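You operate a simulated robot arm through the tools that you are given. There is no shell and no other tool. Be economical: measure what you need, move in short steps, check, and stop when the job is done.

You are at the controls of a simulated two-armed robot. One attempt, no reset.

## Task
Take the honey weft labelled "hair" from the counter under the middle mirror and put it on the counter under the wing mirror. Put one of the hot rollers from the top below the glass cabinets on the green polisher. Put the pot marked "wash" from the top below the glass cabinets in the inside basin 2. Put one of the spare bulbs from the top below the glass cabinets on the open end of the cupboard top. Put the carton that says "teal" from the top below the glass cabinets on top of the green wax tin and the carton labelled "ASH" on the drying mat. Take the nozzle that says "1" from the open end of the cupboard top and put it on the swatch tile. Put the grey jug in the inside basin 1. Put the roll labelled "7" from the basin side of the work table on the shelf of the side bench. Take the purple foam pad on the top of the make-up trolley and put it away on the top of the basin ledge. Put the can marked "texture" from the top of the make-up trolley on the shade card and the can that says "shine" on the long counter. Lift the linen bin lid open. Any order will do. Set down upright: hot roller, cup, spare bulb, carton, nozzle, grey jug, purple foam pad, can.

It is judged by the outcome, as a careful person would: the job done as asked, and still so three seconds after it is handed in. It fails if anything else is knocked over, pushed out of place, dropped, spilled or broken. Lids that push on must go on centred and level and be pressed home; caps that screw on are set level and turned clockwise until they are tight.

## Robot
Two 7-joint arms with fingered hands on one trunk, on a base that drives. Base frame: it is fixed to the floor where the robot stands at the start and does not move with it; the origin is under the middle of the robot, x ahead of it, y to its left, z up. Readings come in mm, rad, newtons and seconds.
The left shoulder is at the start at [80, 241, 1769], the right one opposite. Places, roughly: blue can, gold can, sealed texture can [-3750, 250, 1000]; counter under the wing mirror [100, -500, 800]; drying mat [2600, 3000, 900]; green polisher (6x6x2 cm) [2800, 900, 800]; green wax tin [2500, 2000, 750]; grey jug [2000, 4750, 500]; hot roller [2500, 1750, 750]; inside basin 1 [1300, 4500, 800]; inside basin 2 [300, 4200, 800]; ipsolara carton, mirondae carton, paliverte carton [2500, 2000, 1000]; linen bin lid [-3300, 4100, 600]; long counter [-1500, -1100, 800]; nozzle [2750, 2500, 750]; open end of the cupboard top [2500, 2400, 800]; purple foam pad (6x5x6 cm) [-3700, 200, 900]; shade card [-3750, 500, 1000]; shelf of the side bench [-4300, 3700, 300]; spare bulb [2750, 1500, 750]; swatch roll eleven, swatch roll seven, swatch roll [-2000, 2000, 750]; swatch tile (10x9x2 cm) [2400, 2400, 800]; teal cup, white cup [2750, 1250, 750]; top of the basin ledge [800, 4300, 900]. Payload 4.9 kg a hand.
The tool frame of a hand sits at the grasp point between the pads (the TCP): z along the fingers, y along the line on which they close. The tips reach 32 mm beyond it. Largest opening 200 mm; the body of the gripper starts 89 mm behind the TCP. The gripper is a hand of 4 fingers: y runs from the thumb to the fingers, the wrist lies at [0, 0, -267] in the tool frame.
Orientation is that of the tool frame in the base frame, as a unit quaternion [w, x, y, z]. With the fingers straight down and closing along the base's y, the tool's x points along the base's -x, its y along +y and its z along -z.

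## Interface
- The arms move only by the tool move_arm. It takes "left_increments", "right_increments" or both (then of equal length, played together; a hand with none holds still); each is a list of rows, each a list of 2 entries, a list of its own where there are three numbers: the turn, a rotation vector about the base's x, y, z in rad, then the shift along the base's x, y, z in mm. In form: [[[wx, wy, wz], [tx, ty, tz]], ...]. A call has 1 to 8 rows; each row shifts and turns the commanded pose from where the row before left it. Each row takes 0.2 s and may step no farther than 50 mm and 0.15 rad from the row before; otherwise, the whole call is refused. A pose out of reach is approached as far as the arm can. The call stops where the force on the tool passes 40 N (or 10 N more than at its start, if that is more) or the arm is blocked; 0.2 s more then pass. In this call time passes only in rows, and 0.2 s behind the last. It gives the time, the measured TCP pose, the force on the tool (base axes), the opening and the grip force at its end, in the units of the frame above (readings bear some noise), with the torque about the TCP (base axes, N m) and any sound that the robot's microphone picked up.
- Cameras (640 x 400 px; columns grow to the right, rows downward): "scene" is now at [50.7, -60, 1905.1]; the picture's right is [-0.95, -0.31, 0.00], its down [-0.27, 0.85, -0.44] and it looks along [0.14, -0.42, -0.90] (base axes); focal length 278 px, centre (320, 200). "left" rides on the left gripper at [-69, -69, -116] in its tool frame; the picture's right is [0.71, -0.71, 0.00], its down [0.54, 0.54, -0.64] and it looks along [0.45, 0.45, 0.77] (tool axes); focal length 226 px, centre (320, 200). "right" rides on the right gripper at [69, -69, -116] in its tool frame; the picture's right is [0.71, 0.71, 0.00], its down [-0.54, 0.54, -0.64] and it looks along [-0.45, 0.45, 0.77] (tool axes); focal length 226 px, centre (320, 200). There is no depth. A picture from a camera that has moved, and an enlarged one, comes with that camera's place and axes in the base frame and with its lens.
- camera(camera): a new picture of that camera. The clock stands still meanwhile.
- slide_trunk(by): slides the trunk up (or, below 0, down) by that many mm; the arms and the scene camera ride with it, the base frame stays. It gives what a move gives, with no picture.
- roll_base(legs): drives the robot by 1 to 6 legs, each [ahead, left, turn to the left] in mm, mm and rad, along the robot's own axes; the way and the turn of a leg run together, so that a leg with both is an arc; at most 1500 mm and 3.142 rad a leg. The arms and the cameras ride along, it lands a little off, and it stops where it bumps. It gives what a move gives.
- finger_targets(finger1, finger2, finger3, thumb_bend, hand): sets how far each is bent, from 0 (flat) to 1 (curled in); at 0.3 the hand is open as for a grip, at 0.7 the pads meet at the TCP. One left out holds its place. A second passes; each finger stops where it meets its share of the squeeze, and holds until it gets a number again. It is the only way to open and close the hand. It gives what a move gives, with no picture; readings hold the bend of each and the force on the fingers (four entries, about 0 where the hand has none), thumb and palm.
- aim_head(pan, tilt): turns the head with the scene camera to pan (to the left, within 1.501 rad either way) and tilt (down, from -0.506 to 1.204), counted from straight ahead of the robot. It gives what a move gives.
- enlarge(camera, box): a new picture of the part [left, top, right, bottom] of that camera's present view, enlarged. The clock stands still meanwhile.
- job_done(): hands the job in; it is judged then, once.

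Work in short steps. Places have to be worked out from the pictures, the camera data and where the tool is seen: move nearer, look again, correct. Check each grasp and each placing, and mend what went wrong. You have 577 turns and 370 pictures in all, those below and enlarged ones among them. Open the grippers and draw the arms clear of the work before you hand the job in, unless the task says otherwise; then end with one line.

The tools are called after ">>>" as a command line: name --argument value ..., lists and objects as JSON in quotes. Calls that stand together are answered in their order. move_arm: Moves the arms, as the interface text tells. Its arguments: {"type":"object","properties":{"left_increments":{"type":"array"},"right_increments":{"type":"array"}},"required":[]} The other tools are called the same way: slide_trunk (by) slides the trunk up or down; finger_targets (finger1, finger2, finger3, thumb_bend, hand) moves the fingers one by one; roll_base (legs) drives the base; aim_head (pan, tilt) turns the head that bears the scene camera; camera (camera) takes a picture; enlarge (camera, box) takes an enlarged picture of a part of a camera's view; job_done () hands the job in.

At the start:

```text
t: 0.0
left_tcp_pos: [494.4, -55.3, 1089.1]
left_orientation: [0.0, 0.0, 1.0, 0.0]
left_contact_force: [0.1, -0.1, -0.7]
left_ft_torque: [0.0, 0.01, 0.0]
left_width: 199.9
left_grip_force: 0.2
left_shape: jaw
left_bend: [0.3, 0.3, 0.3, 0.3]
left_finger forces: [0.0, 0.0, 0.1, 0.0, 0.0, 0.0]
right_tcp_pos: [313.9, -383.5, 1134.1]
right_orientation: [0.0, 0.001, 1.0, 0.0]
right_contact_force: [0.4, 0.8, -0.2]
right_ft_torque: [0.03, -0.01, 0.01]
right_width: 199.8
right_grip_force: 0.1
right_shape: jaw
right_bend: [0.3, 0.3, 0.3, 0.3]
right_finger forces: [0.1, 0.0, 0.1, 0.0, 0.0, 0.1]
trunk travel left (down, up): [-676.0, 164.0]
robot x, y, heading: [1.3, -0.5, -0.001]
head pan, tilt: [-1.26, 1.114]
```

scene: 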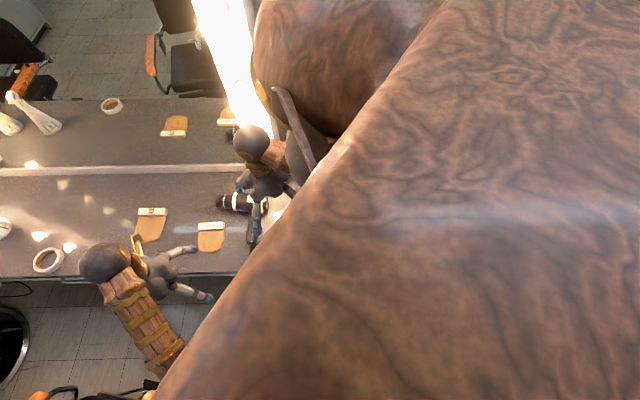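
right: 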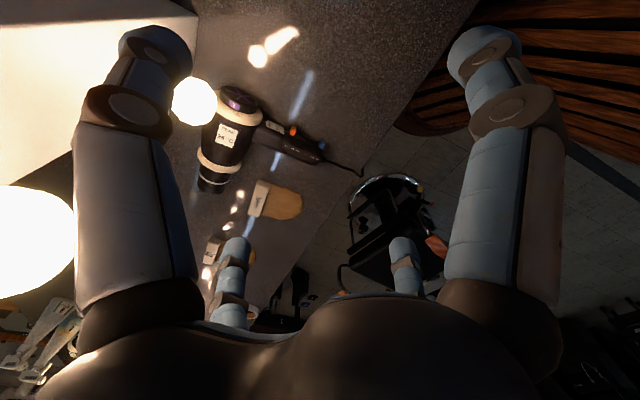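
left: 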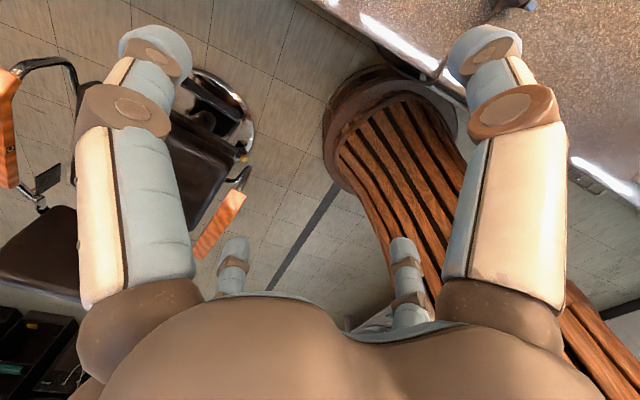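

The scene view shows a counter to my right with tan wefts on it. I'll look closer to read the labels.

>>> enlarge --camera "scene" --box '[0, 80, 320, 280]'

>>> enlarge --camera "right" --box '[180, 60, 380, 300]'

```text
2.00 times, centred on (160, 180) of scene
camera zoom: at [50.7, -60.0, 1905.1], right [-0.95, -0.31, 0.0], down [-0.27, 0.85, -0.44], along [0.14, -0.42, -0.9], focal length 556 px, centre (640, 240)
```

zoom: 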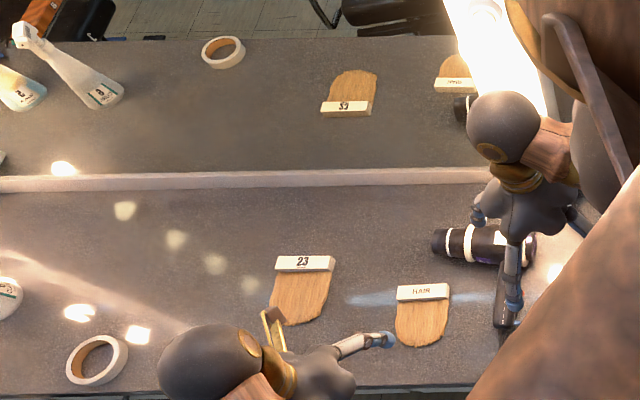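

```text
1.67 times, centred on (280, 180) of right
camera zoom: at [245.8, -454.7, 1250.9], right [-0.71, 0.71, 0.0], down [0.54, 0.54, 0.64], along [0.45, 0.45, -0.77], focal length 377 px, centre (387, 233)
```

zoom: 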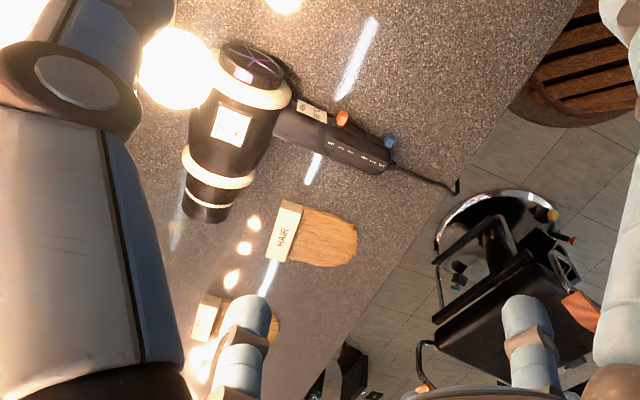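

HAIR weft is at about [590,-265,800], tag end toward -y, and both cameras agree. Next I look around to map the room.

>>> aim_head --pan 0.0 --tilt 0.45

>>> camera --camera "scene"

>>> aim_head --pan 1.2 --tilt 0.45

>>> camera --camera "scene"

>>> aim_head --pan -1.3 --tilt 0.7

>>> camera --camera "scene"

```text
t: 1.4
left_tcp_pos: [493.4, -55.2, 1088.8]
left_orientation: [-0.001, 0.0, 1.0, 0.0]
left_contact_force: [-0.4, -0.1, 1.0]
left_ft_torque: [0.01, 0.02, 0.04]
left_width: 199.8
left_grip_force: 0.0
left_shape: jaw
left_bend: [0.3, 0.3, 0.3, 0.3]
left_finger forces: [0.0, 0.1, 0.0, 0.0, 0.0, 0.0]
right_tcp_pos: [314.3, -386.1, 1133.8]
right_orientation: [-0.001, 0.001, 1.0, 0.0]
right_contact_force: [-0.8, -0.6, -0.2]
right_ft_torque: [0.03, -0.03, 0.02]
right_width: 199.6
right_grip_force: 0.0
right_shape: jaw
right_bend: [0.3, 0.3, 0.3, 0.3]
right_finger forces: [0.1, 0.0, 0.0, 0.0, 0.0, 0.0]
trunk travel left (down, up): [-676.0, 164.0]
robot x, y, heading: [0.6, 2.9, 0.005]
head pan, tilt: [0.0, 0.45]
```

```text
364 pictures are left
camera scene: at [123.5, -0.8, 1958.1], right [0.0, -1.0, 0.0], down [-0.44, 0.0, -0.9], along [0.9, 0.0, -0.44], focal length 278 px, centre (320, 200)
```

scene: 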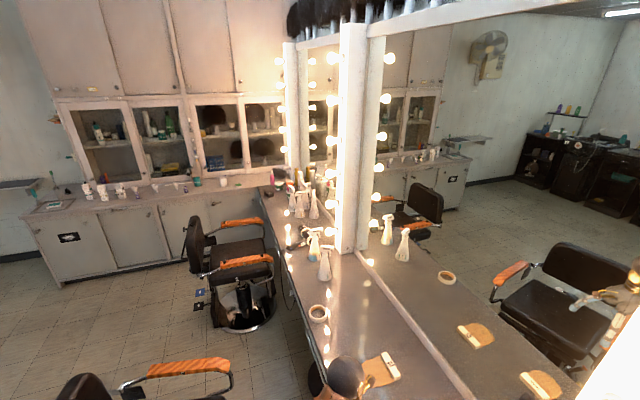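

```text
t: 2.8
left_tcp_pos: [493.1, -56.0, 1088.2]
left_orientation: [0.0, 0.0, 1.0, 0.001]
left_contact_force: [0.6, -0.3, -0.1]
left_ft_torque: [0.01, -0.01, -0.01]
left_width: 199.9
left_grip_force: 0.0
left_shape: jaw
left_bend: [0.3, 0.3, 0.3, 0.3]
left_finger forces: [0.0, 0.0, 0.0, 0.1, 0.1, 0.0]
right_tcp_pos: [313.0, -384.5, 1134.8]
right_orientation: [0.0, 0.001, 1.0, 0.0]
right_contact_force: [0.0, 0.4, 0.5]
right_ft_torque: [-0.03, 0.03, 0.02]
right_width: 200.0
right_grip_force: 0.0
right_shape: jaw
right_bend: [0.3, 0.3, 0.3, 0.3]
right_finger forces: [0.0, 0.0, 0.1, 0.0, 0.0, 0.1]
trunk travel left (down, up): [-676.0, 164.0]
robot x, y, heading: [2.4, 0.8, 0.004]
head pan, tilt: [1.201, 0.45]
```

```text
363 pictures are left
camera scene: at [65.0, 85.0, 1958.1], right [0.93, -0.36, 0.0], down [-0.16, -0.41, -0.9], along [0.33, 0.84, -0.44], focal length 278 px, centre (320, 200)
```

scene: 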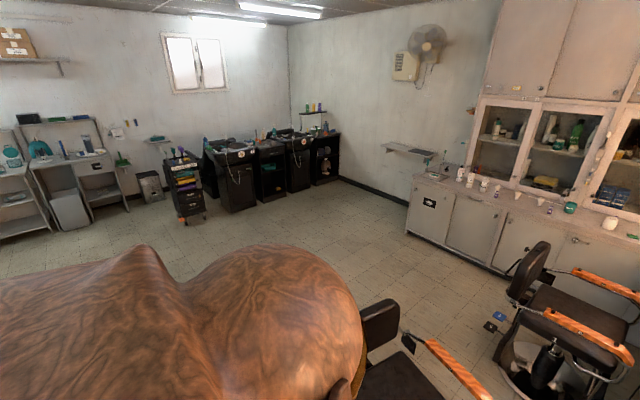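

```text
t: 5.1
left_tcp_pos: [493.6, -55.7, 1089.6]
left_orientation: [0.0, 0.001, 1.0, 0.0]
left_contact_force: [-0.3, 0.1, -0.4]
left_ft_torque: [0.02, -0.02, 0.0]
left_width: 199.7
left_grip_force: 0.0
left_shape: jaw
left_bend: [0.3, 0.3, 0.3, 0.3]
left_finger forces: [0.0, 0.0, 0.1, 0.0, 0.0, 0.1]
right_tcp_pos: [314.3, -383.5, 1134.1]
right_orientation: [-0.001, 0.001, 1.0, -0.001]
right_contact_force: [0.8, -0.2, -0.2]
right_ft_torque: [0.01, -0.01, 0.02]
right_width: 199.7
right_grip_force: 0.0
right_shape: jaw
right_bend: [0.3, 0.3, 0.3, 0.3]
right_finger forces: [0.0, 0.0, 0.0, 0.0, 0.1, 0.1]
trunk travel left (down, up): [-676.0, 164.0]
robot x, y, heading: [0.2, 2.4, 0.002]
head pan, tilt: [-1.3, 0.7]
```

```text
362 pictures are left
camera scene: at [54.4, -82.5, 1935.9], right [-0.96, -0.27, 0.0], down [-0.17, 0.62, -0.76], along [0.2, -0.74, -0.64], focal length 278 px, centre (320, 200)
```

scene: 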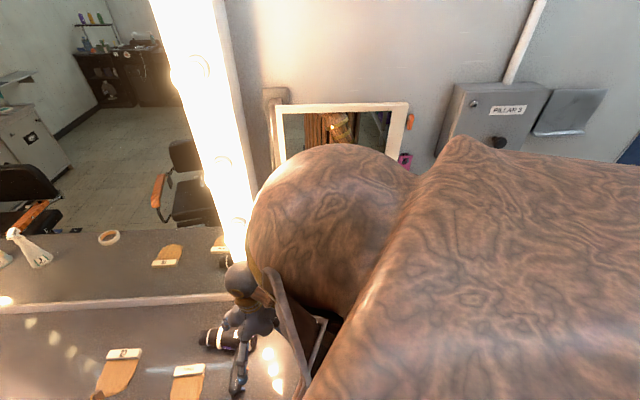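

The four fingers seem to sit in a cross around the TCP. I'll test which finger is which by bending them one at a time in free air.

>>> finger_targets --hand "right" --finger1 0.0 --finger2 0.5 --finger3 1.0 --thumb_bend 0.6

>>> camera --camera "right"

```text
t: 6.1
left_tcp_pos: [493.4, -55.7, 1089.1]
left_orientation: [0.001, 0.0, 1.0, 0.0]
left_contact_force: [-0.3, -0.4, -0.6]
left_ft_torque: [-0.05, -0.01, 0.0]
left_width: 199.8
left_grip_force: 0.1
left_shape: jaw
left_bend: [0.3, 0.3, 0.3, 0.3]
left_finger forces: [0.1, 0.0, 0.1, 0.0, 0.0, 0.0]
right_tcp_pos: [313.6, -384.5, 1133.6]
right_orientation: [0.0, 0.0, 1.0, 0.0]
right_contact_force: [-0.3, -0.1, -0.4]
right_ft_torque: [0.01, -0.01, -0.02]
right_width: 131.5
right_grip_force: 0.1
right_shape: fingers
right_bend: [0.01, 0.5, 1.0, 0.6]
right_finger forces: [0.0, 0.0, 0.0, 0.1, 0.1, 0.0]
trunk travel left (down, up): [-676.0, 164.0]
robot x, y, heading: [3.6, -2.3, 0.0]
head pan, tilt: [-1.3, 0.7]
```

```text
361 pictures are left
camera right: at [245.8, -454.7, 1250.9], right [-0.71, 0.71, 0.0], down [0.54, 0.54, 0.64], along [0.45, 0.45, -0.77], focal length 226 px, centre (320, 200)
```

right: 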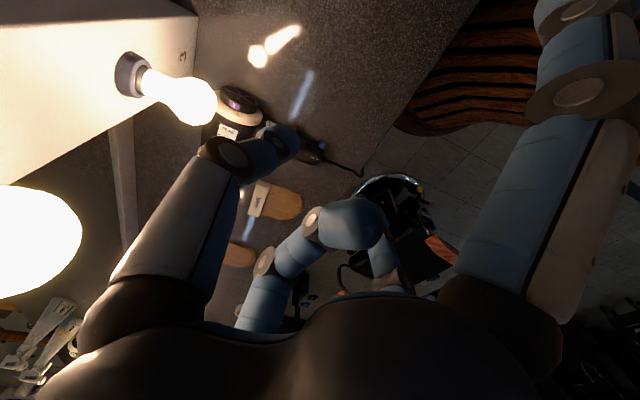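

Thumb is -y, finger1 is +x, finger2 opposes the thumb and finger3 is -x. I'll move the right hand above the HAIR weft, turned so the thumb and finger2 close across its width, with finger3 curled away from the dryer.

>>> finger_targets --hand "right" --finger1 0.3 --finger2 0.35 --finger3 1.0 --thumb_bend 0.35

>>> move_arm --right_increments '[[[0, 0, -0.14], [36, 12, -10]], [[0, 0, -0.14], [36, 12, -10]], [[0, 0, -0.14], [36, 12, -10]], [[0, 0, -0.14], [36, 12, -10]], [[0, 0, -0.14], [36, 12, -10]], [[0, 0, -0.14], [36, 12, -10]], [[0, 0, -0.14], [36, 12, -10]], [[0, 0, -0.03], [36, 12, -10]]]'

>>> camera --camera "right"

>>> camera --camera "scene"

```text
t: 7.1
left_tcp_pos: [492.1, -55.1, 1089.7]
left_orientation: [0.0, 0.0, 1.0, 0.0]
left_contact_force: [0.5, -0.2, -0.5]
left_ft_torque: [0.02, -0.02, 0.0]
left_width: 200.1
left_grip_force: 0.0
left_shape: jaw
left_bend: [0.3, 0.3, 0.3, 0.3]
left_finger forces: [0.0, 0.0, 0.1, 0.0, 0.0, 0.0]
right_tcp_pos: [313.8, -384.5, 1134.2]
right_orientation: [0.0, 0.0, 1.0, 0.0]
right_contact_force: [-0.1, 0.4, 0.0]
right_ft_torque: [0.01, -0.03, 0.02]
right_width: 132.1
right_grip_force: 0.1
right_shape: fingers
right_bend: [0.3, 0.35, 1.0, 0.35]
right_finger forces: [0.0, 0.1, 0.1, 0.1, 0.0, 0.0]
trunk travel left (down, up): [-676.0, 164.0]
robot x, y, heading: [0.3, 1.2, -0.006]
head pan, tilt: [-1.3, 0.7]
```

```text
t: 8.9
left_tcp_pos: [495.3, -56.6, 1089.0]
left_orientation: [-0.001, 0.001, 1.0, 0.0]
left_contact_force: [0.3, -0.3, -0.1]
left_ft_torque: [0.04, -0.01, 0.0]
left_width: 200.0
left_grip_force: 0.0
left_shape: jaw
left_bend: [0.3, 0.3, 0.3, 0.3]
left_finger forces: [0.1, 0.0, 0.0, 0.0, 0.0, 0.1]
right_tcp_pos: [602.9, -289.4, 1053.3]
right_orientation: [-0.002, 0.485, 0.874, 0.0]
right_contact_force: [0.2, 0.0, -0.5]
right_ft_torque: [0.02, 0.04, 0.0]
right_width: 132.4
right_grip_force: 0.0
right_shape: fingers
right_bend: [0.3, 0.35, 1.0, 0.35]
right_finger forces: [0.1, 0.1, 0.0, 0.1, 0.0, 0.0]
trunk travel left (down, up): [-676.0, 164.0]
robot x, y, heading: [-0.7, -1.6, 0.002]
head pan, tilt: [-1.3, 0.7]
```

```text
360 pictures are left
camera right: at [508.4, -268.1, 1170.9], right [0.23, 0.97, 0.0], down [0.75, -0.17, 0.64], along [0.62, -0.14, -0.77], focal length 226 px, centre (320, 200)
```

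right: 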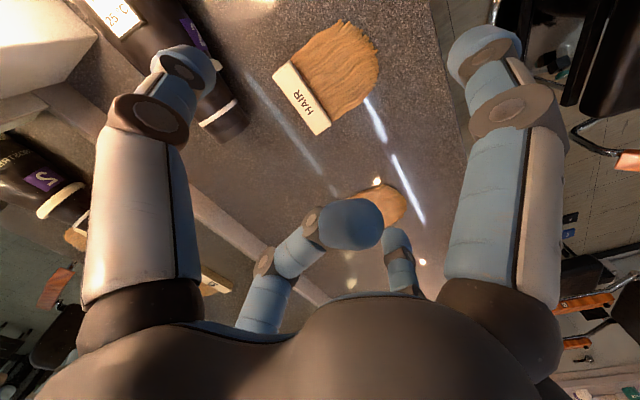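

```text
359 pictures are left
camera scene: at [57.2, -84.9, 1935.7], right [-0.96, -0.27, 0.0], down [-0.17, 0.62, -0.76], along [0.2, -0.74, -0.65], focal length 278 px, centre (320, 200)
```

scene: 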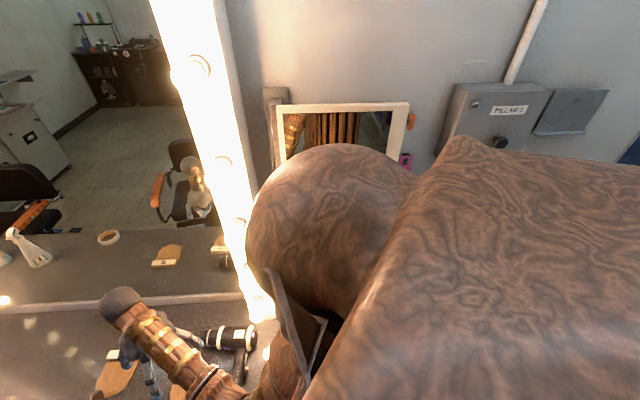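

Weft tag spans about [559,-333] to [649,-303] with the hair toward +y, so I need ~0.2 rad more turn. I'll preset the fingers and come down to z≈865.

>>> finger_targets --hand "right" --finger1 0.2 --finger2 0.41 --thumb_bend 0.41

>>> move_arm --right_increments '[[[0, 0, -0.1], [0, -9, -45]], [[0, 0, -0.1], [-2, -10, -45]], [[0, 0, 0], [0, 0, -45]], [[0, 0, 0], [0, 0, -45]]]'

>>> camera --camera "right"

```text
t: 9.9
left_tcp_pos: [493.2, -54.9, 1089.3]
left_orientation: [0.0, 0.001, 1.0, -0.001]
left_contact_force: [1.0, -0.1, 0.9]
left_ft_torque: [0.0, 0.01, 0.02]
left_width: 199.9
left_grip_force: 0.1
left_shape: jaw
left_bend: [0.3, 0.3, 0.3, 0.3]
left_finger forces: [0.0, 0.1, 0.1, 0.0, 0.1, 0.0]
right_tcp_pos: [600.1, -287.3, 1055.7]
right_orientation: [0.0, 0.484, 0.875, 0.0]
right_contact_force: [1.0, 0.2, -0.9]
right_ft_torque: [0.01, -0.01, -0.01]
right_width: 135.5
right_grip_force: 0.2
right_shape: fingers
right_bend: [0.2, 0.41, 1.0, 0.41]
right_finger forces: [0.0, 0.1, 0.0, 0.1, 0.0, 0.1]
trunk travel left (down, up): [-676.0, 164.0]
robot x, y, heading: [-0.9, -0.1, 0.001]
head pan, tilt: [-1.3, 0.7]
```

```text
t: 10.9
left_tcp_pos: [493.7, -56.2, 1090.1]
left_orientation: [0.0, -0.001, 1.0, 0.001]
left_contact_force: [0.4, 0.1, -0.6]
left_ft_torque: [0.01, -0.01, 0.05]
left_width: 199.7
left_grip_force: 0.0
left_shape: jaw
left_bend: [0.3, 0.3, 0.3, 0.3]
left_finger forces: [0.0, 0.0, 0.0, 0.0, 0.1, 0.0]
right_tcp_pos: [601.0, -310.0, 873.2]
right_orientation: [0.0, 0.569, 0.822, -0.001]
right_contact_force: [0.3, 0.3, 0.8]
right_ft_torque: [0.0, -0.01, -0.01]
right_width: 135.9
right_grip_force: 0.1
right_shape: fingers
right_bend: [0.2, 0.41, 1.0, 0.41]
right_finger forces: [0.0, 0.1, 0.0, 0.0, 0.1, 0.0]
trunk travel left (down, up): [-676.0, 164.0]
robot x, y, heading: [-0.4, 1.8, 0.001]
head pan, tilt: [-1.3, 0.7]
```

```text
358 pictures are left
camera right: at [512.9, -270.3, 989.1], right [0.41, 0.91, 0.0], down [0.7, -0.32, 0.64], along [0.59, -0.26, -0.77], focal length 226 px, centre (320, 200)
```

right: 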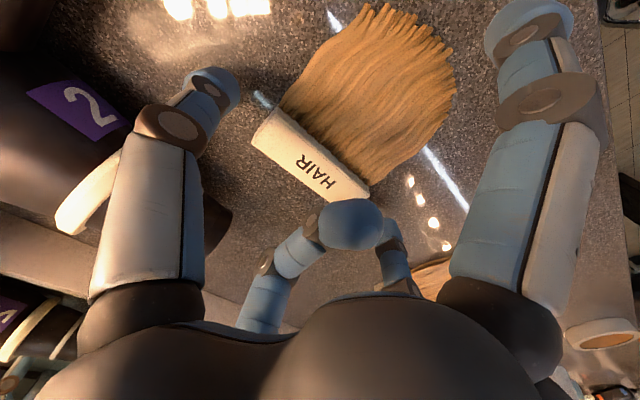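

Well aligned; the tag runs at ~26° so I turn back slightly and descend to just above the counter, watching force.

>>> move_arm --right_increments '[[[0, 0, 0.09], [5, -2, -15]], [[0, 0, 0], [0, 0, -15]], [[0, 0, 0], [0, 0, -8]]]'

>>> camera --camera "right"

```text
t: 11.4
left_tcp_pos: [490.5, -55.4, 1089.6]
left_orientation: [0.001, 0.0, 1.0, -0.001]
left_contact_force: [-0.3, 0.5, -0.4]
left_ft_torque: [0.02, 0.02, -0.03]
left_width: 199.9
left_grip_force: 0.1
left_shape: jaw
left_bend: [0.3, 0.3, 0.3, 0.3]
left_finger forces: [0.0, 0.0, 0.0, 0.0, 0.0, 0.1]
right_tcp_pos: [609.8, -308.8, 859.1]
right_orientation: [0.006, 0.531, 0.847, 0.003]
right_contact_force: [-1.7, 5.1, 20.2]
right_ft_torque: [-0.54, 1.81, -0.53]
right_width: 137.9
right_grip_force: 10.1
right_shape: fingers
right_bend: [0.2, 0.41, 1.0, 0.4]
right_finger forces: [0.0, 0.1, 0.1, 0.0, 20.2, 0.0]
trunk travel left (down, up): [-676.0, 164.0]
robot x, y, heading: [-2.5, 0.2, -0.001]
head pan, tilt: [-1.3, 0.7]
stopped in row 2 (right hand): the force on the tool passed its limit (the readings are from after the stop); the commanded pose is now the measured one
```

```text
357 pictures are left
camera right: at [517.7, -277.4, 975.1], right [0.33, 0.94, 0.0], down [0.71, -0.25, 0.65], along [0.62, -0.21, -0.76], focal length 226 px, centre (320, 200)
```

right: 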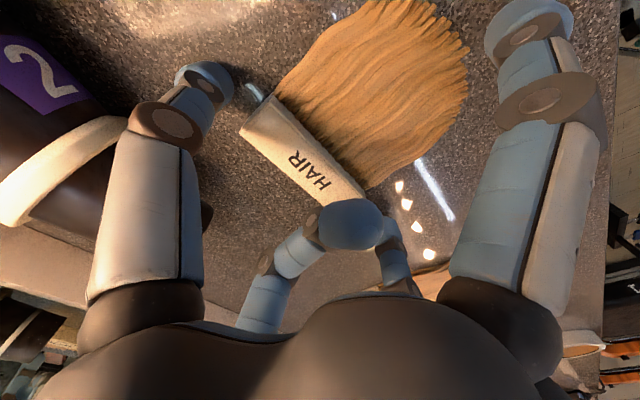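

The thumb alone touched something at tip height ~827. I look closely at what is under it.

>>> enlarge --camera "right" --box '[100, 20, 300, 145]'

```text
3.20 times, centred on (200, 82) of right
camera zoom: at [517.7, -277.4, 975.1], right [0.33, 0.94, 0.0], down [0.71, -0.25, 0.65], along [0.62, -0.21, -0.76], focal length 723 px, centre (704, 576)
```

zoom: 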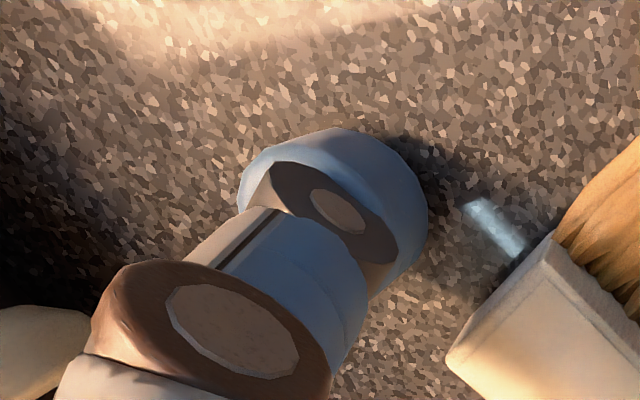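

Thumb tip is resting on the counter surface itself, so tips are at counter level at TCP z≈860. I raise 3 mm and close thumb and finger2 on the tag.

>>> move_arm --right_increments '[[[0, 0, 0], [-3, -2, 4]]]'

>>> finger_targets --hand "right" --finger2 0.6 --thumb_bend 0.6

>>> camera --camera "right"

```text
t: 11.8
left_tcp_pos: [493.4, -54.8, 1088.9]
left_orientation: [0.001, -0.001, 1.0, 0.0]
left_contact_force: [-1.3, 0.1, -0.2]
left_ft_torque: [-0.01, 0.0, -0.02]
left_width: 200.2
left_grip_force: 0.1
left_shape: jaw
left_bend: [0.3, 0.3, 0.3, 0.3]
left_finger forces: [0.1, 0.0, 0.1, 0.0, 0.1, 0.0]
right_tcp_pos: [606.4, -311.8, 860.2]
right_orientation: [0.005, 0.531, 0.847, 0.002]
right_contact_force: [0.6, 2.2, 4.1]
right_ft_torque: [-0.08, 0.31, -0.12]
right_width: 135.8
right_grip_force: 1.5
right_shape: fingers
right_bend: [0.2, 0.41, 1.0, 0.41]
right_finger forces: [0.0, 0.0, 0.0, 0.0, 3.8, 0.1]
trunk travel left (down, up): [-676.0, 164.0]
robot x, y, heading: [-0.8, -4.1, -0.003]
head pan, tilt: [-1.3, 0.7]
```

```text
t: 12.8
left_tcp_pos: [490.5, -55.8, 1090.6]
left_orientation: [0.001, 0.0, 1.0, 0.0]
left_contact_force: [0.2, 0.0, 0.2]
left_ft_torque: [-0.03, -0.01, 0.01]
left_width: 199.9
left_grip_force: 0.1
left_shape: jaw
left_bend: [0.3, 0.3, 0.3, 0.3]
left_finger forces: [0.0, 0.0, 0.0, 0.0, 0.0, 0.0]
right_tcp_pos: [606.0, -313.3, 863.3]
right_orientation: [0.005, 0.532, 0.847, 0.003]
right_contact_force: [-4.5, -14.0, 32.9]
right_ft_torque: [-1.48, 2.29, 0.68]
right_width: 127.6
right_grip_force: 21.8
right_shape: fingers
right_bend: [0.2, 0.55, 1.0, 0.5]
right_finger forces: [0.0, 5.9, 0.1, 0.1, 37.0, 0.0]
trunk travel left (down, up): [-676.0, 164.0]
robot x, y, heading: [0.7, -1.8, 0.005]
head pan, tilt: [-1.3, 0.7]
```

```text
355 pictures are left
camera right: at [513.2, -281.7, 978.5], right [0.33, 0.94, 0.0], down [0.71, -0.25, 0.65], along [0.62, -0.21, -0.76], focal length 226 px, centre (320, 200)
```

right: 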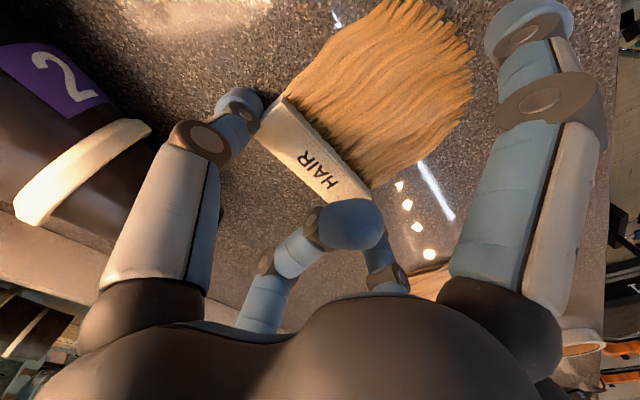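

Thumb presses down into the counter as it curls. I relieve by raising ~5 mm, then continue closing.

>>> move_arm --right_increments '[[[0, 0, 0], [0, 0, 6]]]'

>>> finger_targets --hand "right" --finger2 0.62 --thumb_bend 0.62

>>> enlarge --camera "right" --box '[150, 50, 450, 300]'

```text
t: 13.2
left_tcp_pos: [495.4, -55.5, 1088.8]
left_orientation: [0.0, -0.001, 1.0, 0.001]
left_contact_force: [0.0, -1.0, 0.0]
left_ft_torque: [0.01, 0.01, 0.02]
left_width: 199.9
left_grip_force: 0.1
left_shape: jaw
left_bend: [0.3, 0.3, 0.3, 0.3]
left_finger forces: [0.1, 0.0, 0.1, 0.0, 0.0, 0.0]
right_tcp_pos: [608.4, -309.1, 864.0]
right_orientation: [0.002, 0.531, 0.847, 0.004]
right_contact_force: [0.2, -0.5, 0.0]
right_ft_torque: [0.04, -0.02, 0.04]
right_width: 123.9
right_grip_force: 11.1
right_shape: fingers
right_bend: [0.2, 0.53, 1.0, 0.53]
right_finger forces: [0.0, 11.0, 0.1, 0.0, 11.0, 0.0]
trunk travel left (down, up): [-676.0, 164.0]
robot x, y, heading: [2.2, 0.0, 0.0]
head pan, tilt: [-1.3, 0.7]
```

```text
t: 14.2
left_tcp_pos: [492.9, -56.0, 1089.2]
left_orientation: [0.001, 0.0, 1.0, -0.001]
left_contact_force: [-0.3, 0.7, -0.1]
left_ft_torque: [0.0, -0.04, 0.01]
left_width: 199.9
left_grip_force: 0.1
left_shape: jaw
left_bend: [0.3, 0.3, 0.3, 0.3]
left_finger forces: [0.0, 0.0, 0.1, 0.0, 0.1, 0.0]
right_tcp_pos: [606.6, -311.6, 866.9]
right_orientation: [0.004, 0.532, 0.847, 0.002]
right_contact_force: [0.6, -0.8, 0.2]
right_ft_torque: [-0.02, 0.03, 0.01]
right_width: 118.3
right_grip_force: 9.5
right_shape: fingers
right_bend: [0.2, 0.48, 1.0, 0.58]
right_finger forces: [0.0, 9.5, 0.1, 0.0, 9.3, 0.0]
trunk travel left (down, up): [-676.0, 164.0]
robot x, y, heading: [0.3, -0.9, -0.001]
head pan, tilt: [-1.3, 0.7]
```

```text
1.60 times, centred on (300, 175) of right
camera zoom: at [514.7, -280.6, 982.9], right [0.33, 0.94, 0.0], down [0.72, -0.25, 0.65], along [0.61, -0.21, -0.76], focal length 362 px, centre (352, 240)
```

zoom: 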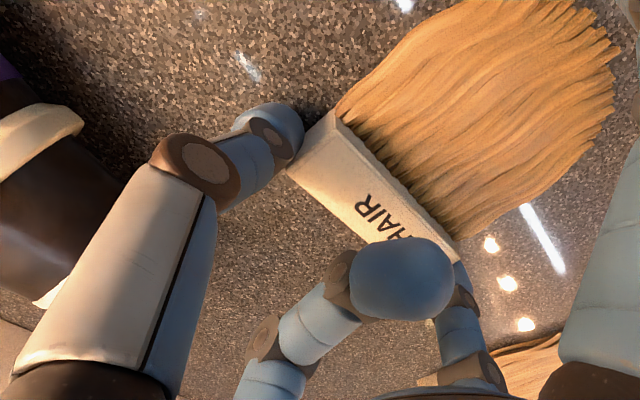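

Both pads hold the tag at ~9.5 N. I lift it straight up and check.

>>> move_arm --right_increments '[[[0, 0, 0], [0, 0, 25]], [[0, 0, 0], [0, 0, 40]], [[0, 0, 0], [0, 0, 40]], [[0, 0, 0], [0, 0, 40]], [[0, 0, 0], [0, 0, 20]]]'

>>> camera --camera "right"

```text
t: 15.4
left_tcp_pos: [492.5, -54.8, 1088.0]
left_orientation: [0.001, 0.0, 1.0, 0.0]
left_contact_force: [-0.1, -0.3, -0.2]
left_ft_torque: [-0.02, -0.01, -0.01]
left_width: 199.7
left_grip_force: 0.0
left_shape: jaw
left_bend: [0.3, 0.3, 0.3, 0.3]
left_finger forces: [0.0, 0.0, 0.1, 0.1, 0.0, 0.1]
right_tcp_pos: [605.8, -311.7, 1033.3]
right_orientation: [0.004, 0.532, 0.847, 0.002]
right_contact_force: [-0.7, 0.9, -0.6]
right_ft_torque: [0.01, 0.02, 0.01]
right_width: 118.4
right_grip_force: 9.3
right_shape: fingers
right_bend: [0.2, 0.48, 1.0, 0.58]
right_finger forces: [0.0, 9.4, 0.1, 0.0, 9.4, 0.0]
trunk travel left (down, up): [-676.0, 164.0]
robot x, y, heading: [-3.1, -0.8, 0.001]
head pan, tilt: [-1.3, 0.7]
```

```text
353 pictures are left
camera right: at [513.3, -280.1, 1149.3], right [0.33, 0.94, 0.0], down [0.72, -0.25, 0.65], along [0.61, -0.21, -0.76], focal length 226 px, centre (320, 200)
```

right: 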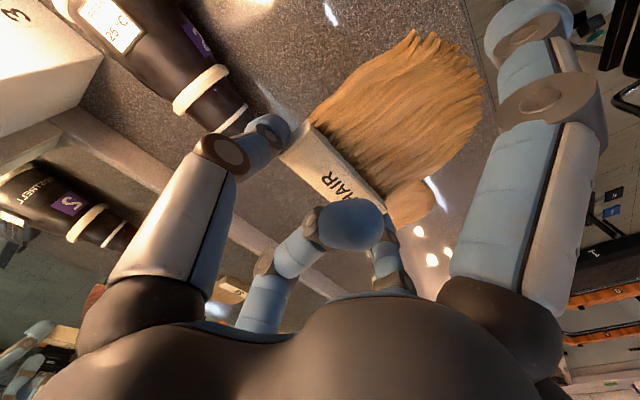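

Weft is held. Now I rotate the left hand 90° so its camera looks toward the wing-mirror counter.

>>> move_arm --left_increments '[[[0, 0, 0.15], [0, 10, 0]], [[0, 0, 0.15], [0, 10, 0]], [[0, 0, 0.15], [0, 10, 0]], [[0, 0, 0.15], [0, 10, 0]], [[0, 0, 0.15], [0, 10, 0]], [[0, 0, 0.15], [0, 10, 0]], [[0, 0, 0.15], [0, 10, 0]], [[0, 0, 0.15], [0, 10, 0]]]'

>>> camera --camera "left"

```text
t: 17.4
left_tcp_pos: [564.4, 83.4, 1129.1]
left_orientation: [0.044, -0.607, 0.793, -0.019]
left_contact_force: [-0.3, -0.6, 0.1]
left_ft_torque: [0.0, 0.03, 0.0]
left_width: 199.8
left_grip_force: 0.1
left_shape: jaw
left_bend: [0.3, 0.3, 0.3, 0.3]
left_finger forces: [0.0, 0.1, 0.0, 0.0, 0.0, 0.0]
right_tcp_pos: [605.1, -309.9, 1034.3]
right_orientation: [0.005, 0.532, 0.847, 0.004]
right_contact_force: [0.0, 0.7, -1.4]
right_ft_torque: [-0.03, -0.02, 0.0]
right_width: 118.3
right_grip_force: 9.6
right_shape: fingers
right_bend: [0.2, 0.48, 1.0, 0.58]
right_finger forces: [0.1, 9.5, 0.0, 0.0, 9.4, 0.0]
trunk travel left (down, up): [-676.0, 164.0]
robot x, y, heading: [1.8, -0.9, 0.002]
head pan, tilt: [-1.3, 0.7]
stopped in row 8 (left hand): the arm was blocked; the commanded pose is now the measured one
```

```text
352 pictures are left
camera left: at [636.1, 129.0, 1253.7], right [0.5, -0.87, 0.03], down [-0.72, -0.4, 0.57], along [-0.48, -0.3, -0.82], focal length 226 px, centre (320, 200)
```

left: 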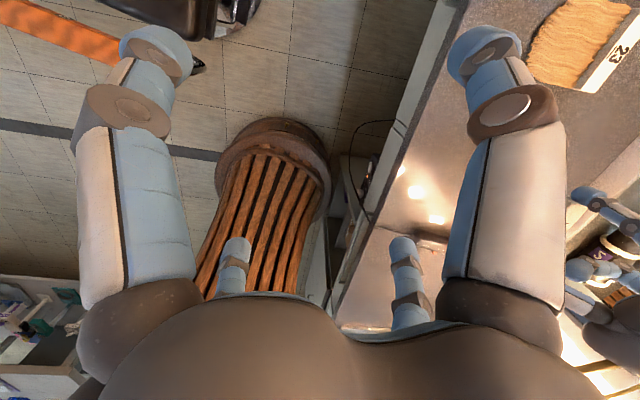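

I see a separate lighter counter section around (380,290). Enlarging that region.

>>> enlarge --camera "left" --box '[320, 200, 480, 340]'

```text
2.86 times, centred on (400, 270) of left
camera zoom: at [636.1, 129.0, 1253.7], right [0.5, -0.87, 0.03], down [-0.72, -0.4, 0.57], along [-0.48, -0.3, -0.82], focal length 646 px, centre (91, 0)
```

zoom: 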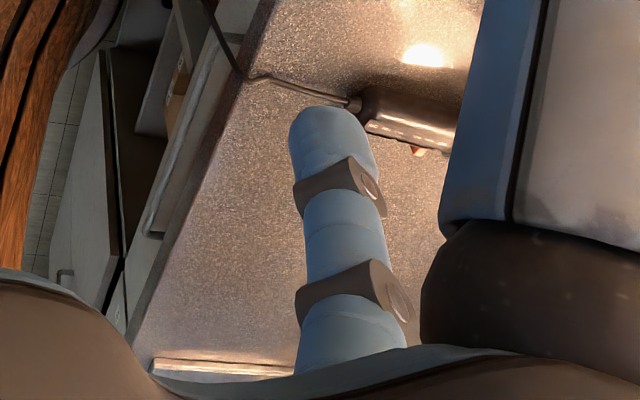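

The wing counter lies between the dryer and a strip near x≈-80; its front edge runs from [355,-207] to [-38,-363]. I'll carry the weft to about [115,-495], high first.

>>> move_arm --right_increments '[[[0, 0, 0], [-46, 0, 5]], [[0, 0, 0], [-46, -4, 0]], [[0, 0, 0], [-46, -6, 0]], [[0, 0, 0], [-46, -6, 0]], [[0, 0, 0], [-46, -6, 0]], [[0, 0, 0], [-46, -8, 0]], [[0, 0, 0], [-46, -10, 0]]]'

>>> camera --camera "right"

>>> camera --camera "left"

```text
t: 19.0
left_tcp_pos: [564.5, 82.7, 1129.3]
left_orientation: [0.046, -0.608, 0.792, -0.019]
left_contact_force: [0.2, 0.2, 1.3]
left_ft_torque: [-0.02, -0.04, 0.01]
left_width: 200.2
left_grip_force: 0.0
left_shape: jaw
left_bend: [0.3, 0.3, 0.3, 0.3]
left_finger forces: [0.0, 0.0, 0.0, 0.0, 0.1, 0.1]
right_tcp_pos: [282.9, -350.5, 1039.9]
right_orientation: [0.006, 0.532, 0.847, 0.004]
right_contact_force: [-0.5, -0.3, -0.2]
right_ft_torque: [0.01, -0.02, -0.01]
right_width: 118.2
right_grip_force: 9.5
right_shape: fingers
right_bend: [0.2, 0.48, 1.0, 0.58]
right_finger forces: [0.0, 9.4, 0.0, 0.0, 9.3, 0.0]
trunk travel left (down, up): [-676.0, 164.0]
robot x, y, heading: [1.9, -3.6, 0.001]
head pan, tilt: [-1.3, 0.7]
```

```text
350 pictures are left
camera right: at [190.3, -320.1, 1154.9], right [0.33, 0.94, 0.0], down [0.72, -0.25, 0.65], along [0.62, -0.21, -0.76], focal length 226 px, centre (320, 200)
```

right: 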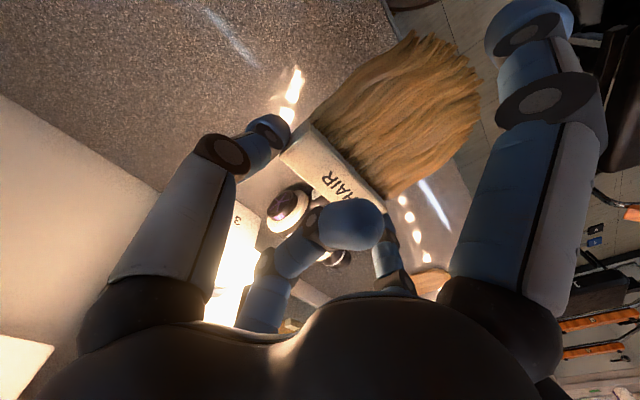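

```text
349 pictures are left
camera left: at [635.0, 129.2, 1254.0], right [0.5, -0.87, 0.03], down [-0.72, -0.4, 0.57], along [-0.48, -0.3, -0.82], focal length 226 px, centre (320, 200)
```

left: 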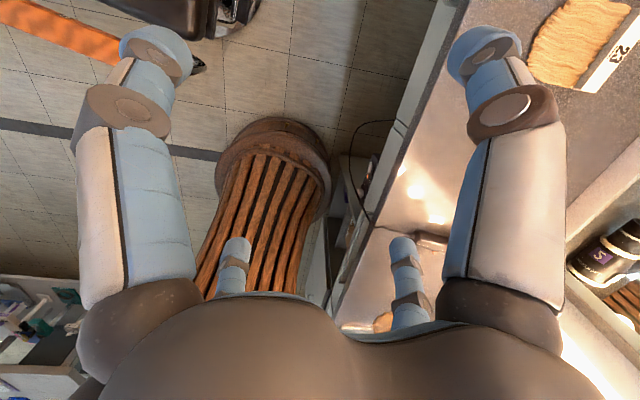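

The wing counter below/left is clear. I move on to [115,-490] and lower to z≈930.

>>> move_arm --right_increments '[[[0, 0, 0], [-34, -28, 0]], [[0, 0, 0], [-34, -28, 0]], [[0, 0, 0], [-34, -28, 0]], [[0, 0, 0], [-34, -28, 0]], [[0, 0, 0], [-32, -28, 0]], [[0, 0, 0], [0, 0, -40]], [[0, 0, 0], [0, 0, -40]], [[0, 0, 0], [0, 0, -30]]]'

>>> camera --camera "right"

```text
t: 20.8
left_tcp_pos: [565.2, 82.6, 1128.9]
left_orientation: [0.045, -0.607, 0.793, -0.019]
left_contact_force: [0.6, 0.0, 0.7]
left_ft_torque: [-0.02, 0.01, 0.03]
left_width: 199.8
left_grip_force: 0.0
left_shape: jaw
left_bend: [0.3, 0.3, 0.3, 0.3]
left_finger forces: [0.1, 0.0, 0.1, 0.0, 0.0, 0.0]
right_tcp_pos: [115.4, -490.8, 927.6]
right_orientation: [0.004, 0.532, 0.847, 0.004]
right_contact_force: [0.0, 0.5, -0.2]
right_ft_torque: [-0.02, 0.02, -0.02]
right_width: 118.2
right_grip_force: 9.3
right_shape: fingers
right_bend: [0.2, 0.48, 1.0, 0.58]
right_finger forces: [0.0, 9.4, 0.1, 0.1, 9.5, 0.1]
trunk travel left (down, up): [-676.0, 164.0]
robot x, y, heading: [0.3, -2.0, -0.001]
head pan, tilt: [-1.3, 0.7]
```

```text
348 pictures are left
camera right: at [23.0, -460.2, 1043.5], right [0.33, 0.94, 0.0], down [0.72, -0.25, 0.65], along [0.61, -0.21, -0.76], focal length 226 px, centre (320, 200)
```

right: 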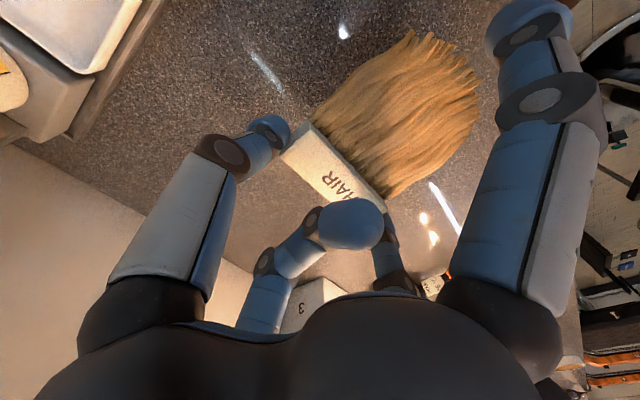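

Clear counter beneath. I lower to just above contact (grip was at 866) and check force.

>>> move_arm --right_increments '[[[0, 0, 0], [0, 0, -30]], [[0, 0, 0], [0, 0, -22]], [[0, 0, 0], [0, 0, -6]], [[0, 0, 0], [0, 0, -3]]]'

>>> camera --camera "right"

```text
t: 21.8
left_tcp_pos: [565.2, 83.0, 1128.6]
left_orientation: [0.044, -0.606, 0.794, -0.019]
left_contact_force: [0.2, 0.6, 1.1]
left_ft_torque: [0.02, 0.02, 0.01]
left_width: 199.9
left_grip_force: 0.1
left_shape: jaw
left_bend: [0.3, 0.3, 0.3, 0.3]
left_finger forces: [0.0, 0.1, 0.0, 0.0, 0.0, 0.0]
right_tcp_pos: [115.9, -491.3, 867.0]
right_orientation: [0.003, 0.532, 0.847, 0.003]
right_contact_force: [-0.7, -0.6, -0.7]
right_ft_torque: [-0.02, 0.02, 0.0]
right_width: 118.6
right_grip_force: 9.7
right_shape: fingers
right_bend: [0.2, 0.48, 1.0, 0.58]
right_finger forces: [0.0, 9.4, 0.0, 0.0, 9.4, 0.1]
trunk travel left (down, up): [-676.0, 164.0]
robot x, y, heading: [-1.2, -2.0, 0.002]
head pan, tilt: [-1.3, 0.7]
```

```text
347 pictures are left
camera right: at [24.1, -460.1, 983.1], right [0.33, 0.94, 0.0], down [0.72, -0.25, 0.65], along [0.61, -0.21, -0.76], focal length 226 px, centre (320, 200)
```

right: 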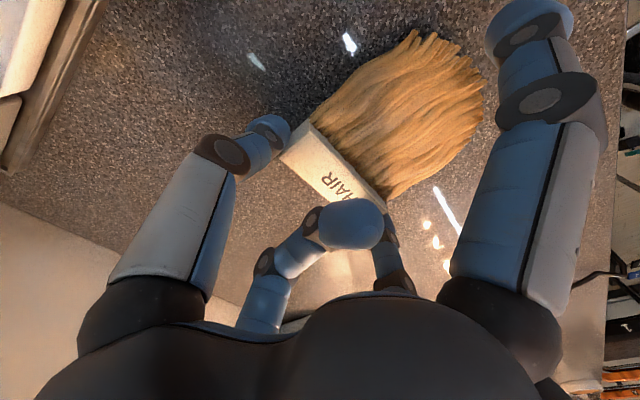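

Not yet in contact; I lower a few mm more in small steps.

>>> move_arm --right_increments '[[[0, 0, 0], [0, 0, -3]], [[0, 0, 0], [0, 0, -3]], [[0, 0, 0], [0, 0, -3]]]'

```text
t: 22.7
left_tcp_pos: [564.7, 84.8, 1129.7]
left_orientation: [0.044, -0.607, 0.794, -0.02]
left_contact_force: [-0.6, 0.5, 1.1]
left_ft_torque: [0.02, 0.0, 0.03]
left_width: 199.8
left_grip_force: 0.1
left_shape: jaw
left_bend: [0.3, 0.3, 0.3, 0.3]
left_finger forces: [0.0, 0.0, 0.0, 0.1, 0.1, 0.1]
right_tcp_pos: [115.5, -492.1, 862.2]
right_orientation: [0.007, 0.531, 0.847, 0.002]
right_contact_force: [-4.5, 5.8, 29.7]
right_ft_torque: [0.03, 0.89, -0.36]
right_width: 118.0
right_grip_force: 21.9
right_shape: fingers
right_bend: [0.2, 0.48, 1.0, 0.58]
right_finger forces: [0.0, 9.9, 0.0, 0.1, 34.2, 0.0]
trunk travel left (down, up): [-676.0, 164.0]
robot x, y, heading: [1.7, 3.8, 0.003]
head pan, tilt: [-1.3, 0.7]
stopped in row 3 (right hand): the force on the tool passed its limit (the readings are from after the stop); the commanded pose is now the measured one
```

Thumb touches the counter; weft is within a few mm. I back off 1.5 mm and open.

>>> move_arm --right_increments '[[[0, 0, 0], [0, 0, 1.5]]]'

>>> finger_targets --hand "right" --finger2 0.4 --thumb_bend 0.4

>>> move_arm --right_increments '[[[0, 0, 0], [0, 0, 20]], [[0, 0, 0], [0, 0, 40]], [[0, 0, 0], [0, 0, 50]], [[0, 0, 0], [0, 0, 50]]]'

>>> camera --camera "right"

```text
t: 23.1
left_tcp_pos: [563.9, 84.1, 1128.6]
left_orientation: [0.043, -0.607, 0.793, -0.02]
left_contact_force: [-0.6, 0.4, 1.4]
left_ft_torque: [0.02, 0.02, -0.03]
left_width: 200.0
left_grip_force: 0.0
left_shape: jaw
left_bend: [0.3, 0.3, 0.3, 0.3]
left_finger forces: [0.0, 0.1, 0.0, 0.0, 0.0, 0.0]
right_tcp_pos: [115.6, -491.6, 861.9]
right_orientation: [0.006, 0.531, 0.847, 0.002]
right_contact_force: [-2.6, 3.5, 14.2]
right_ft_torque: [0.17, 0.24, -0.19]
right_width: 118.0
right_grip_force: 14.2
right_shape: fingers
right_bend: [0.2, 0.48, 1.0, 0.58]
right_finger forces: [0.0, 9.4, 0.0, 0.0, 19.5, 0.0]
trunk travel left (down, up): [-676.0, 164.0]
robot x, y, heading: [-1.1, -1.4, -0.003]
head pan, tilt: [-1.3, 0.7]
```

```text
t: 24.1
left_tcp_pos: [565.4, 82.0, 1128.7]
left_orientation: [0.044, -0.608, 0.793, -0.018]
left_contact_force: [-1.1, 0.8, -0.5]
left_ft_torque: [0.0, 0.0, 0.0]
left_width: 200.1
left_grip_force: 0.1
left_shape: jaw
left_bend: [0.3, 0.3, 0.3, 0.3]
left_finger forces: [0.0, 0.0, 0.0, 0.0, 0.0, 0.0]
right_tcp_pos: [115.4, -492.1, 863.8]
right_orientation: [0.006, 0.531, 0.847, 0.001]
right_contact_force: [0.4, 0.2, 0.2]
right_ft_torque: [0.02, 0.02, 0.01]
right_width: 136.8
right_grip_force: 0.0
right_shape: fingers
right_bend: [0.2, 0.4, 1.0, 0.4]
right_finger forces: [0.1, 0.0, 0.1, 0.1, 0.0, 0.1]
trunk travel left (down, up): [-676.0, 164.0]
robot x, y, heading: [-1.0, -1.0, 0.002]
head pan, tilt: [-1.3, 0.7]
```

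```text
t: 25.1
left_tcp_pos: [565.0, 83.1, 1128.0]
left_orientation: [0.044, -0.607, 0.793, -0.019]
left_contact_force: [-0.5, 0.0, -0.3]
left_ft_torque: [0.03, 0.02, 0.01]
left_width: 199.8
left_grip_force: 0.1
left_shape: jaw
left_bend: [0.3, 0.3, 0.3, 0.3]
left_finger forces: [0.1, 0.1, 0.1, 0.0, 0.0, 0.0]
right_tcp_pos: [117.7, -491.4, 1023.7]
right_orientation: [0.006, 0.531, 0.847, 0.001]
right_contact_force: [-0.6, 0.6, -0.7]
right_ft_torque: [-0.01, 0.02, -0.01]
right_width: 136.9
right_grip_force: 0.1
right_shape: fingers
right_bend: [0.2, 0.4, 1.0, 0.4]
right_finger forces: [0.0, 0.1, 0.1, 0.0, 0.0, 0.1]
trunk travel left (down, up): [-676.0, 164.0]
robot x, y, heading: [2.2, 1.0, -0.003]
head pan, tilt: [-1.3, 0.7]
```

```text
346 pictures are left
camera right: at [24.8, -459.1, 1139.5], right [0.33, 0.94, 0.0], down [0.72, -0.25, 0.65], along [0.62, -0.22, -0.76], focal length 226 px, centre (320, 200)
```

right: 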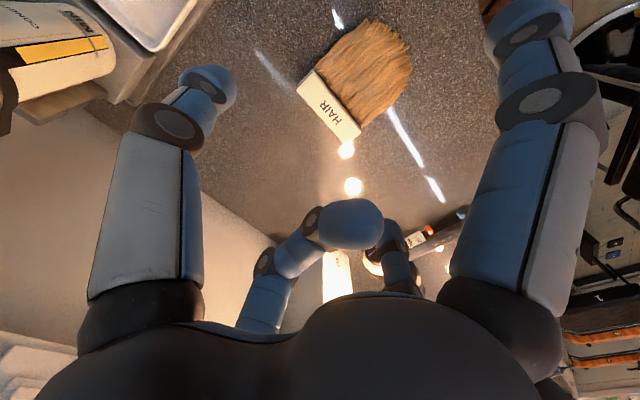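

Weft is down on the wing counter. Now I raise and tuck both arms for driving, undoing their turns.

>>> finger_targets --hand "right" --finger1 0.3 --finger2 0.3 --finger3 0.3 --thumb_bend 0.3

>>> move_arm --right_increments '[[[0, 0, 0], [20, 10, 40]], [[0, 0, 0], [35, 25, 20]], [[0, 0, 0.14], [35, 25, 20]], [[0, 0, 0.14], [35, 25, 20]], [[0, 0, 0.14], [35, 25, 20]], [[0, 0, 0.14], [35, 25, 0]], [[0, 0, 0.14], [35, 25, 0]], [[0, 0, 0.14], [35, 25, 0]]]' --left_increments '[[[0, 0, 0], [-10, 10, 0]], [[0, 0, -0.14], [-20, 10, 0]], [[0, 0, -0.14], [-20, 10, 0]], [[0, 0, -0.14], [-20, 15, 0]], [[0, 0, -0.14], [-20, 15, 0]], [[0, 0, -0.14], [-20, 15, 0]], [[0, 0, -0.14], [-20, 15, 0]], [[0, 0, -0.14], [-20, 15, 0]]]'

>>> aim_head --pan 1.0 --tilt 0.8

>>> camera --camera "scene"

>>> camera --camera "left"

```text
t: 26.1
left_tcp_pos: [564.2, 82.6, 1127.9]
left_orientation: [0.045, -0.607, 0.793, -0.019]
left_contact_force: [-0.8, 0.2, 0.7]
left_ft_torque: [0.0, 0.02, 0.04]
left_width: 200.0
left_grip_force: 0.0
left_shape: jaw
left_bend: [0.3, 0.3, 0.3, 0.3]
left_finger forces: [0.0, 0.0, 0.0, 0.0, 0.0, 0.0]
right_tcp_pos: [117.1, -490.9, 1023.6]
right_orientation: [0.006, 0.531, 0.847, 0.001]
right_contact_force: [-0.5, -0.1, -0.5]
right_ft_torque: [0.02, 0.01, 0.0]
right_width: 140.3
right_grip_force: 0.0
right_shape: fingers
right_bend: [0.3, 0.3, 0.3, 0.3]
right_finger forces: [0.0, 0.0, 0.1, 0.1, 0.0, 0.0]
trunk travel left (down, up): [-676.0, 164.0]
robot x, y, heading: [0.2, 0.5, 0.003]
head pan, tilt: [-1.3, 0.7]
```

```text
t: 27.9
left_tcp_pos: [415.3, 185.0, 1129.1]
left_orientation: [0.03, -0.162, 0.986, -0.036]
left_contact_force: [0.1, -0.5, -0.8]
left_ft_torque: [0.04, -0.01, -0.01]
left_width: 199.8
left_grip_force: 0.1
left_shape: jaw
left_bend: [0.3, 0.3, 0.3, 0.3]
left_finger forces: [0.1, 0.1, 0.0, 0.1, 0.0, 0.0]
right_tcp_pos: [381.8, -309.0, 1140.8]
right_orientation: [0.004, 0.14, 0.99, 0.004]
right_contact_force: [0.3, -0.6, 0.2]
right_ft_torque: [0.06, -0.03, -0.01]
right_width: 140.4
right_grip_force: 0.0
right_shape: fingers
right_bend: [0.3, 0.3, 0.3, 0.3]
right_finger forces: [0.0, 0.1, 0.0, 0.0, 0.0, 0.0]
trunk travel left (down, up): [-676.0, 164.0]
robot x, y, heading: [-3.6, -1.7, -0.005]
head pan, tilt: [-1.3, 0.7]
```

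```text
t: 30.0
left_tcp_pos: [413.9, 188.0, 1129.2]
left_orientation: [0.029, -0.163, 0.985, -0.038]
left_contact_force: [0.3, 0.2, -0.1]
left_ft_torque: [-0.04, -0.02, -0.02]
left_width: 200.1
left_grip_force: 0.1
left_shape: jaw
left_bend: [0.3, 0.3, 0.3, 0.3]
left_finger forces: [0.0, 0.0, 0.1, 0.0, 0.0, 0.1]
right_tcp_pos: [381.1, -307.9, 1141.0]
right_orientation: [0.005, 0.142, 0.99, 0.003]
right_contact_force: [0.0, 0.5, 0.5]
right_ft_torque: [0.0, -0.01, 0.0]
right_width: 140.2
right_grip_force: 0.1
right_shape: fingers
right_bend: [0.3, 0.3, 0.3, 0.3]
right_finger forces: [0.0, 0.0, 0.0, 0.1, 0.0, 0.0]
trunk travel left (down, up): [-676.0, 164.0]
robot x, y, heading: [-3.0, 1.4, -0.002]
head pan, tilt: [1.0, 0.799]
```

```text
345 pictures are left
camera scene: at [75.2, 67.2, 1927.7], right [0.84, -0.54, 0.0], down [-0.39, -0.6, -0.7], along [0.38, 0.59, -0.72], focal length 278 px, centre (320, 200)
```

scene: 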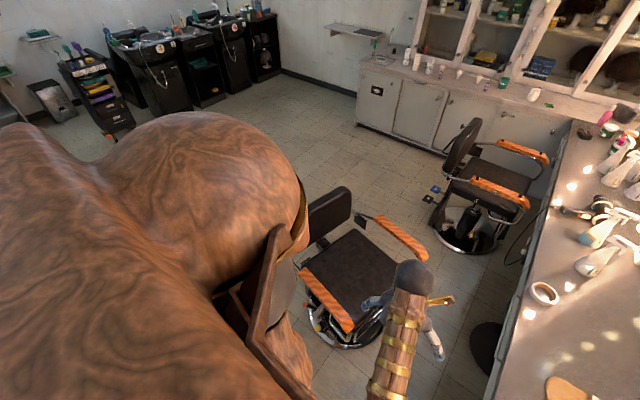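

```text
344 pictures are left
camera left: at [492.1, 151.7, 1253.7], right [-0.44, -0.9, 0.03], down [-0.73, 0.38, 0.57], along [-0.52, 0.23, -0.82], focal length 226 px, centre (320, 200)
```

left: 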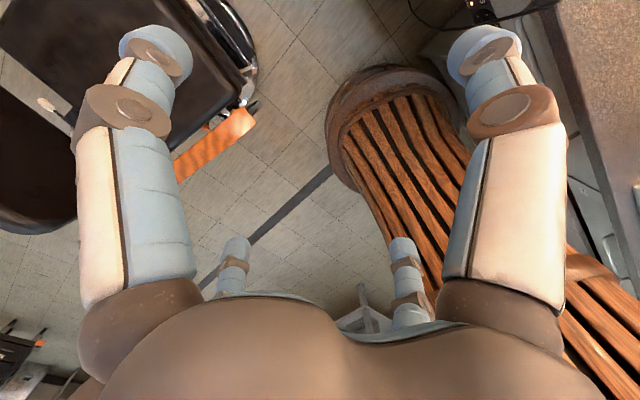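

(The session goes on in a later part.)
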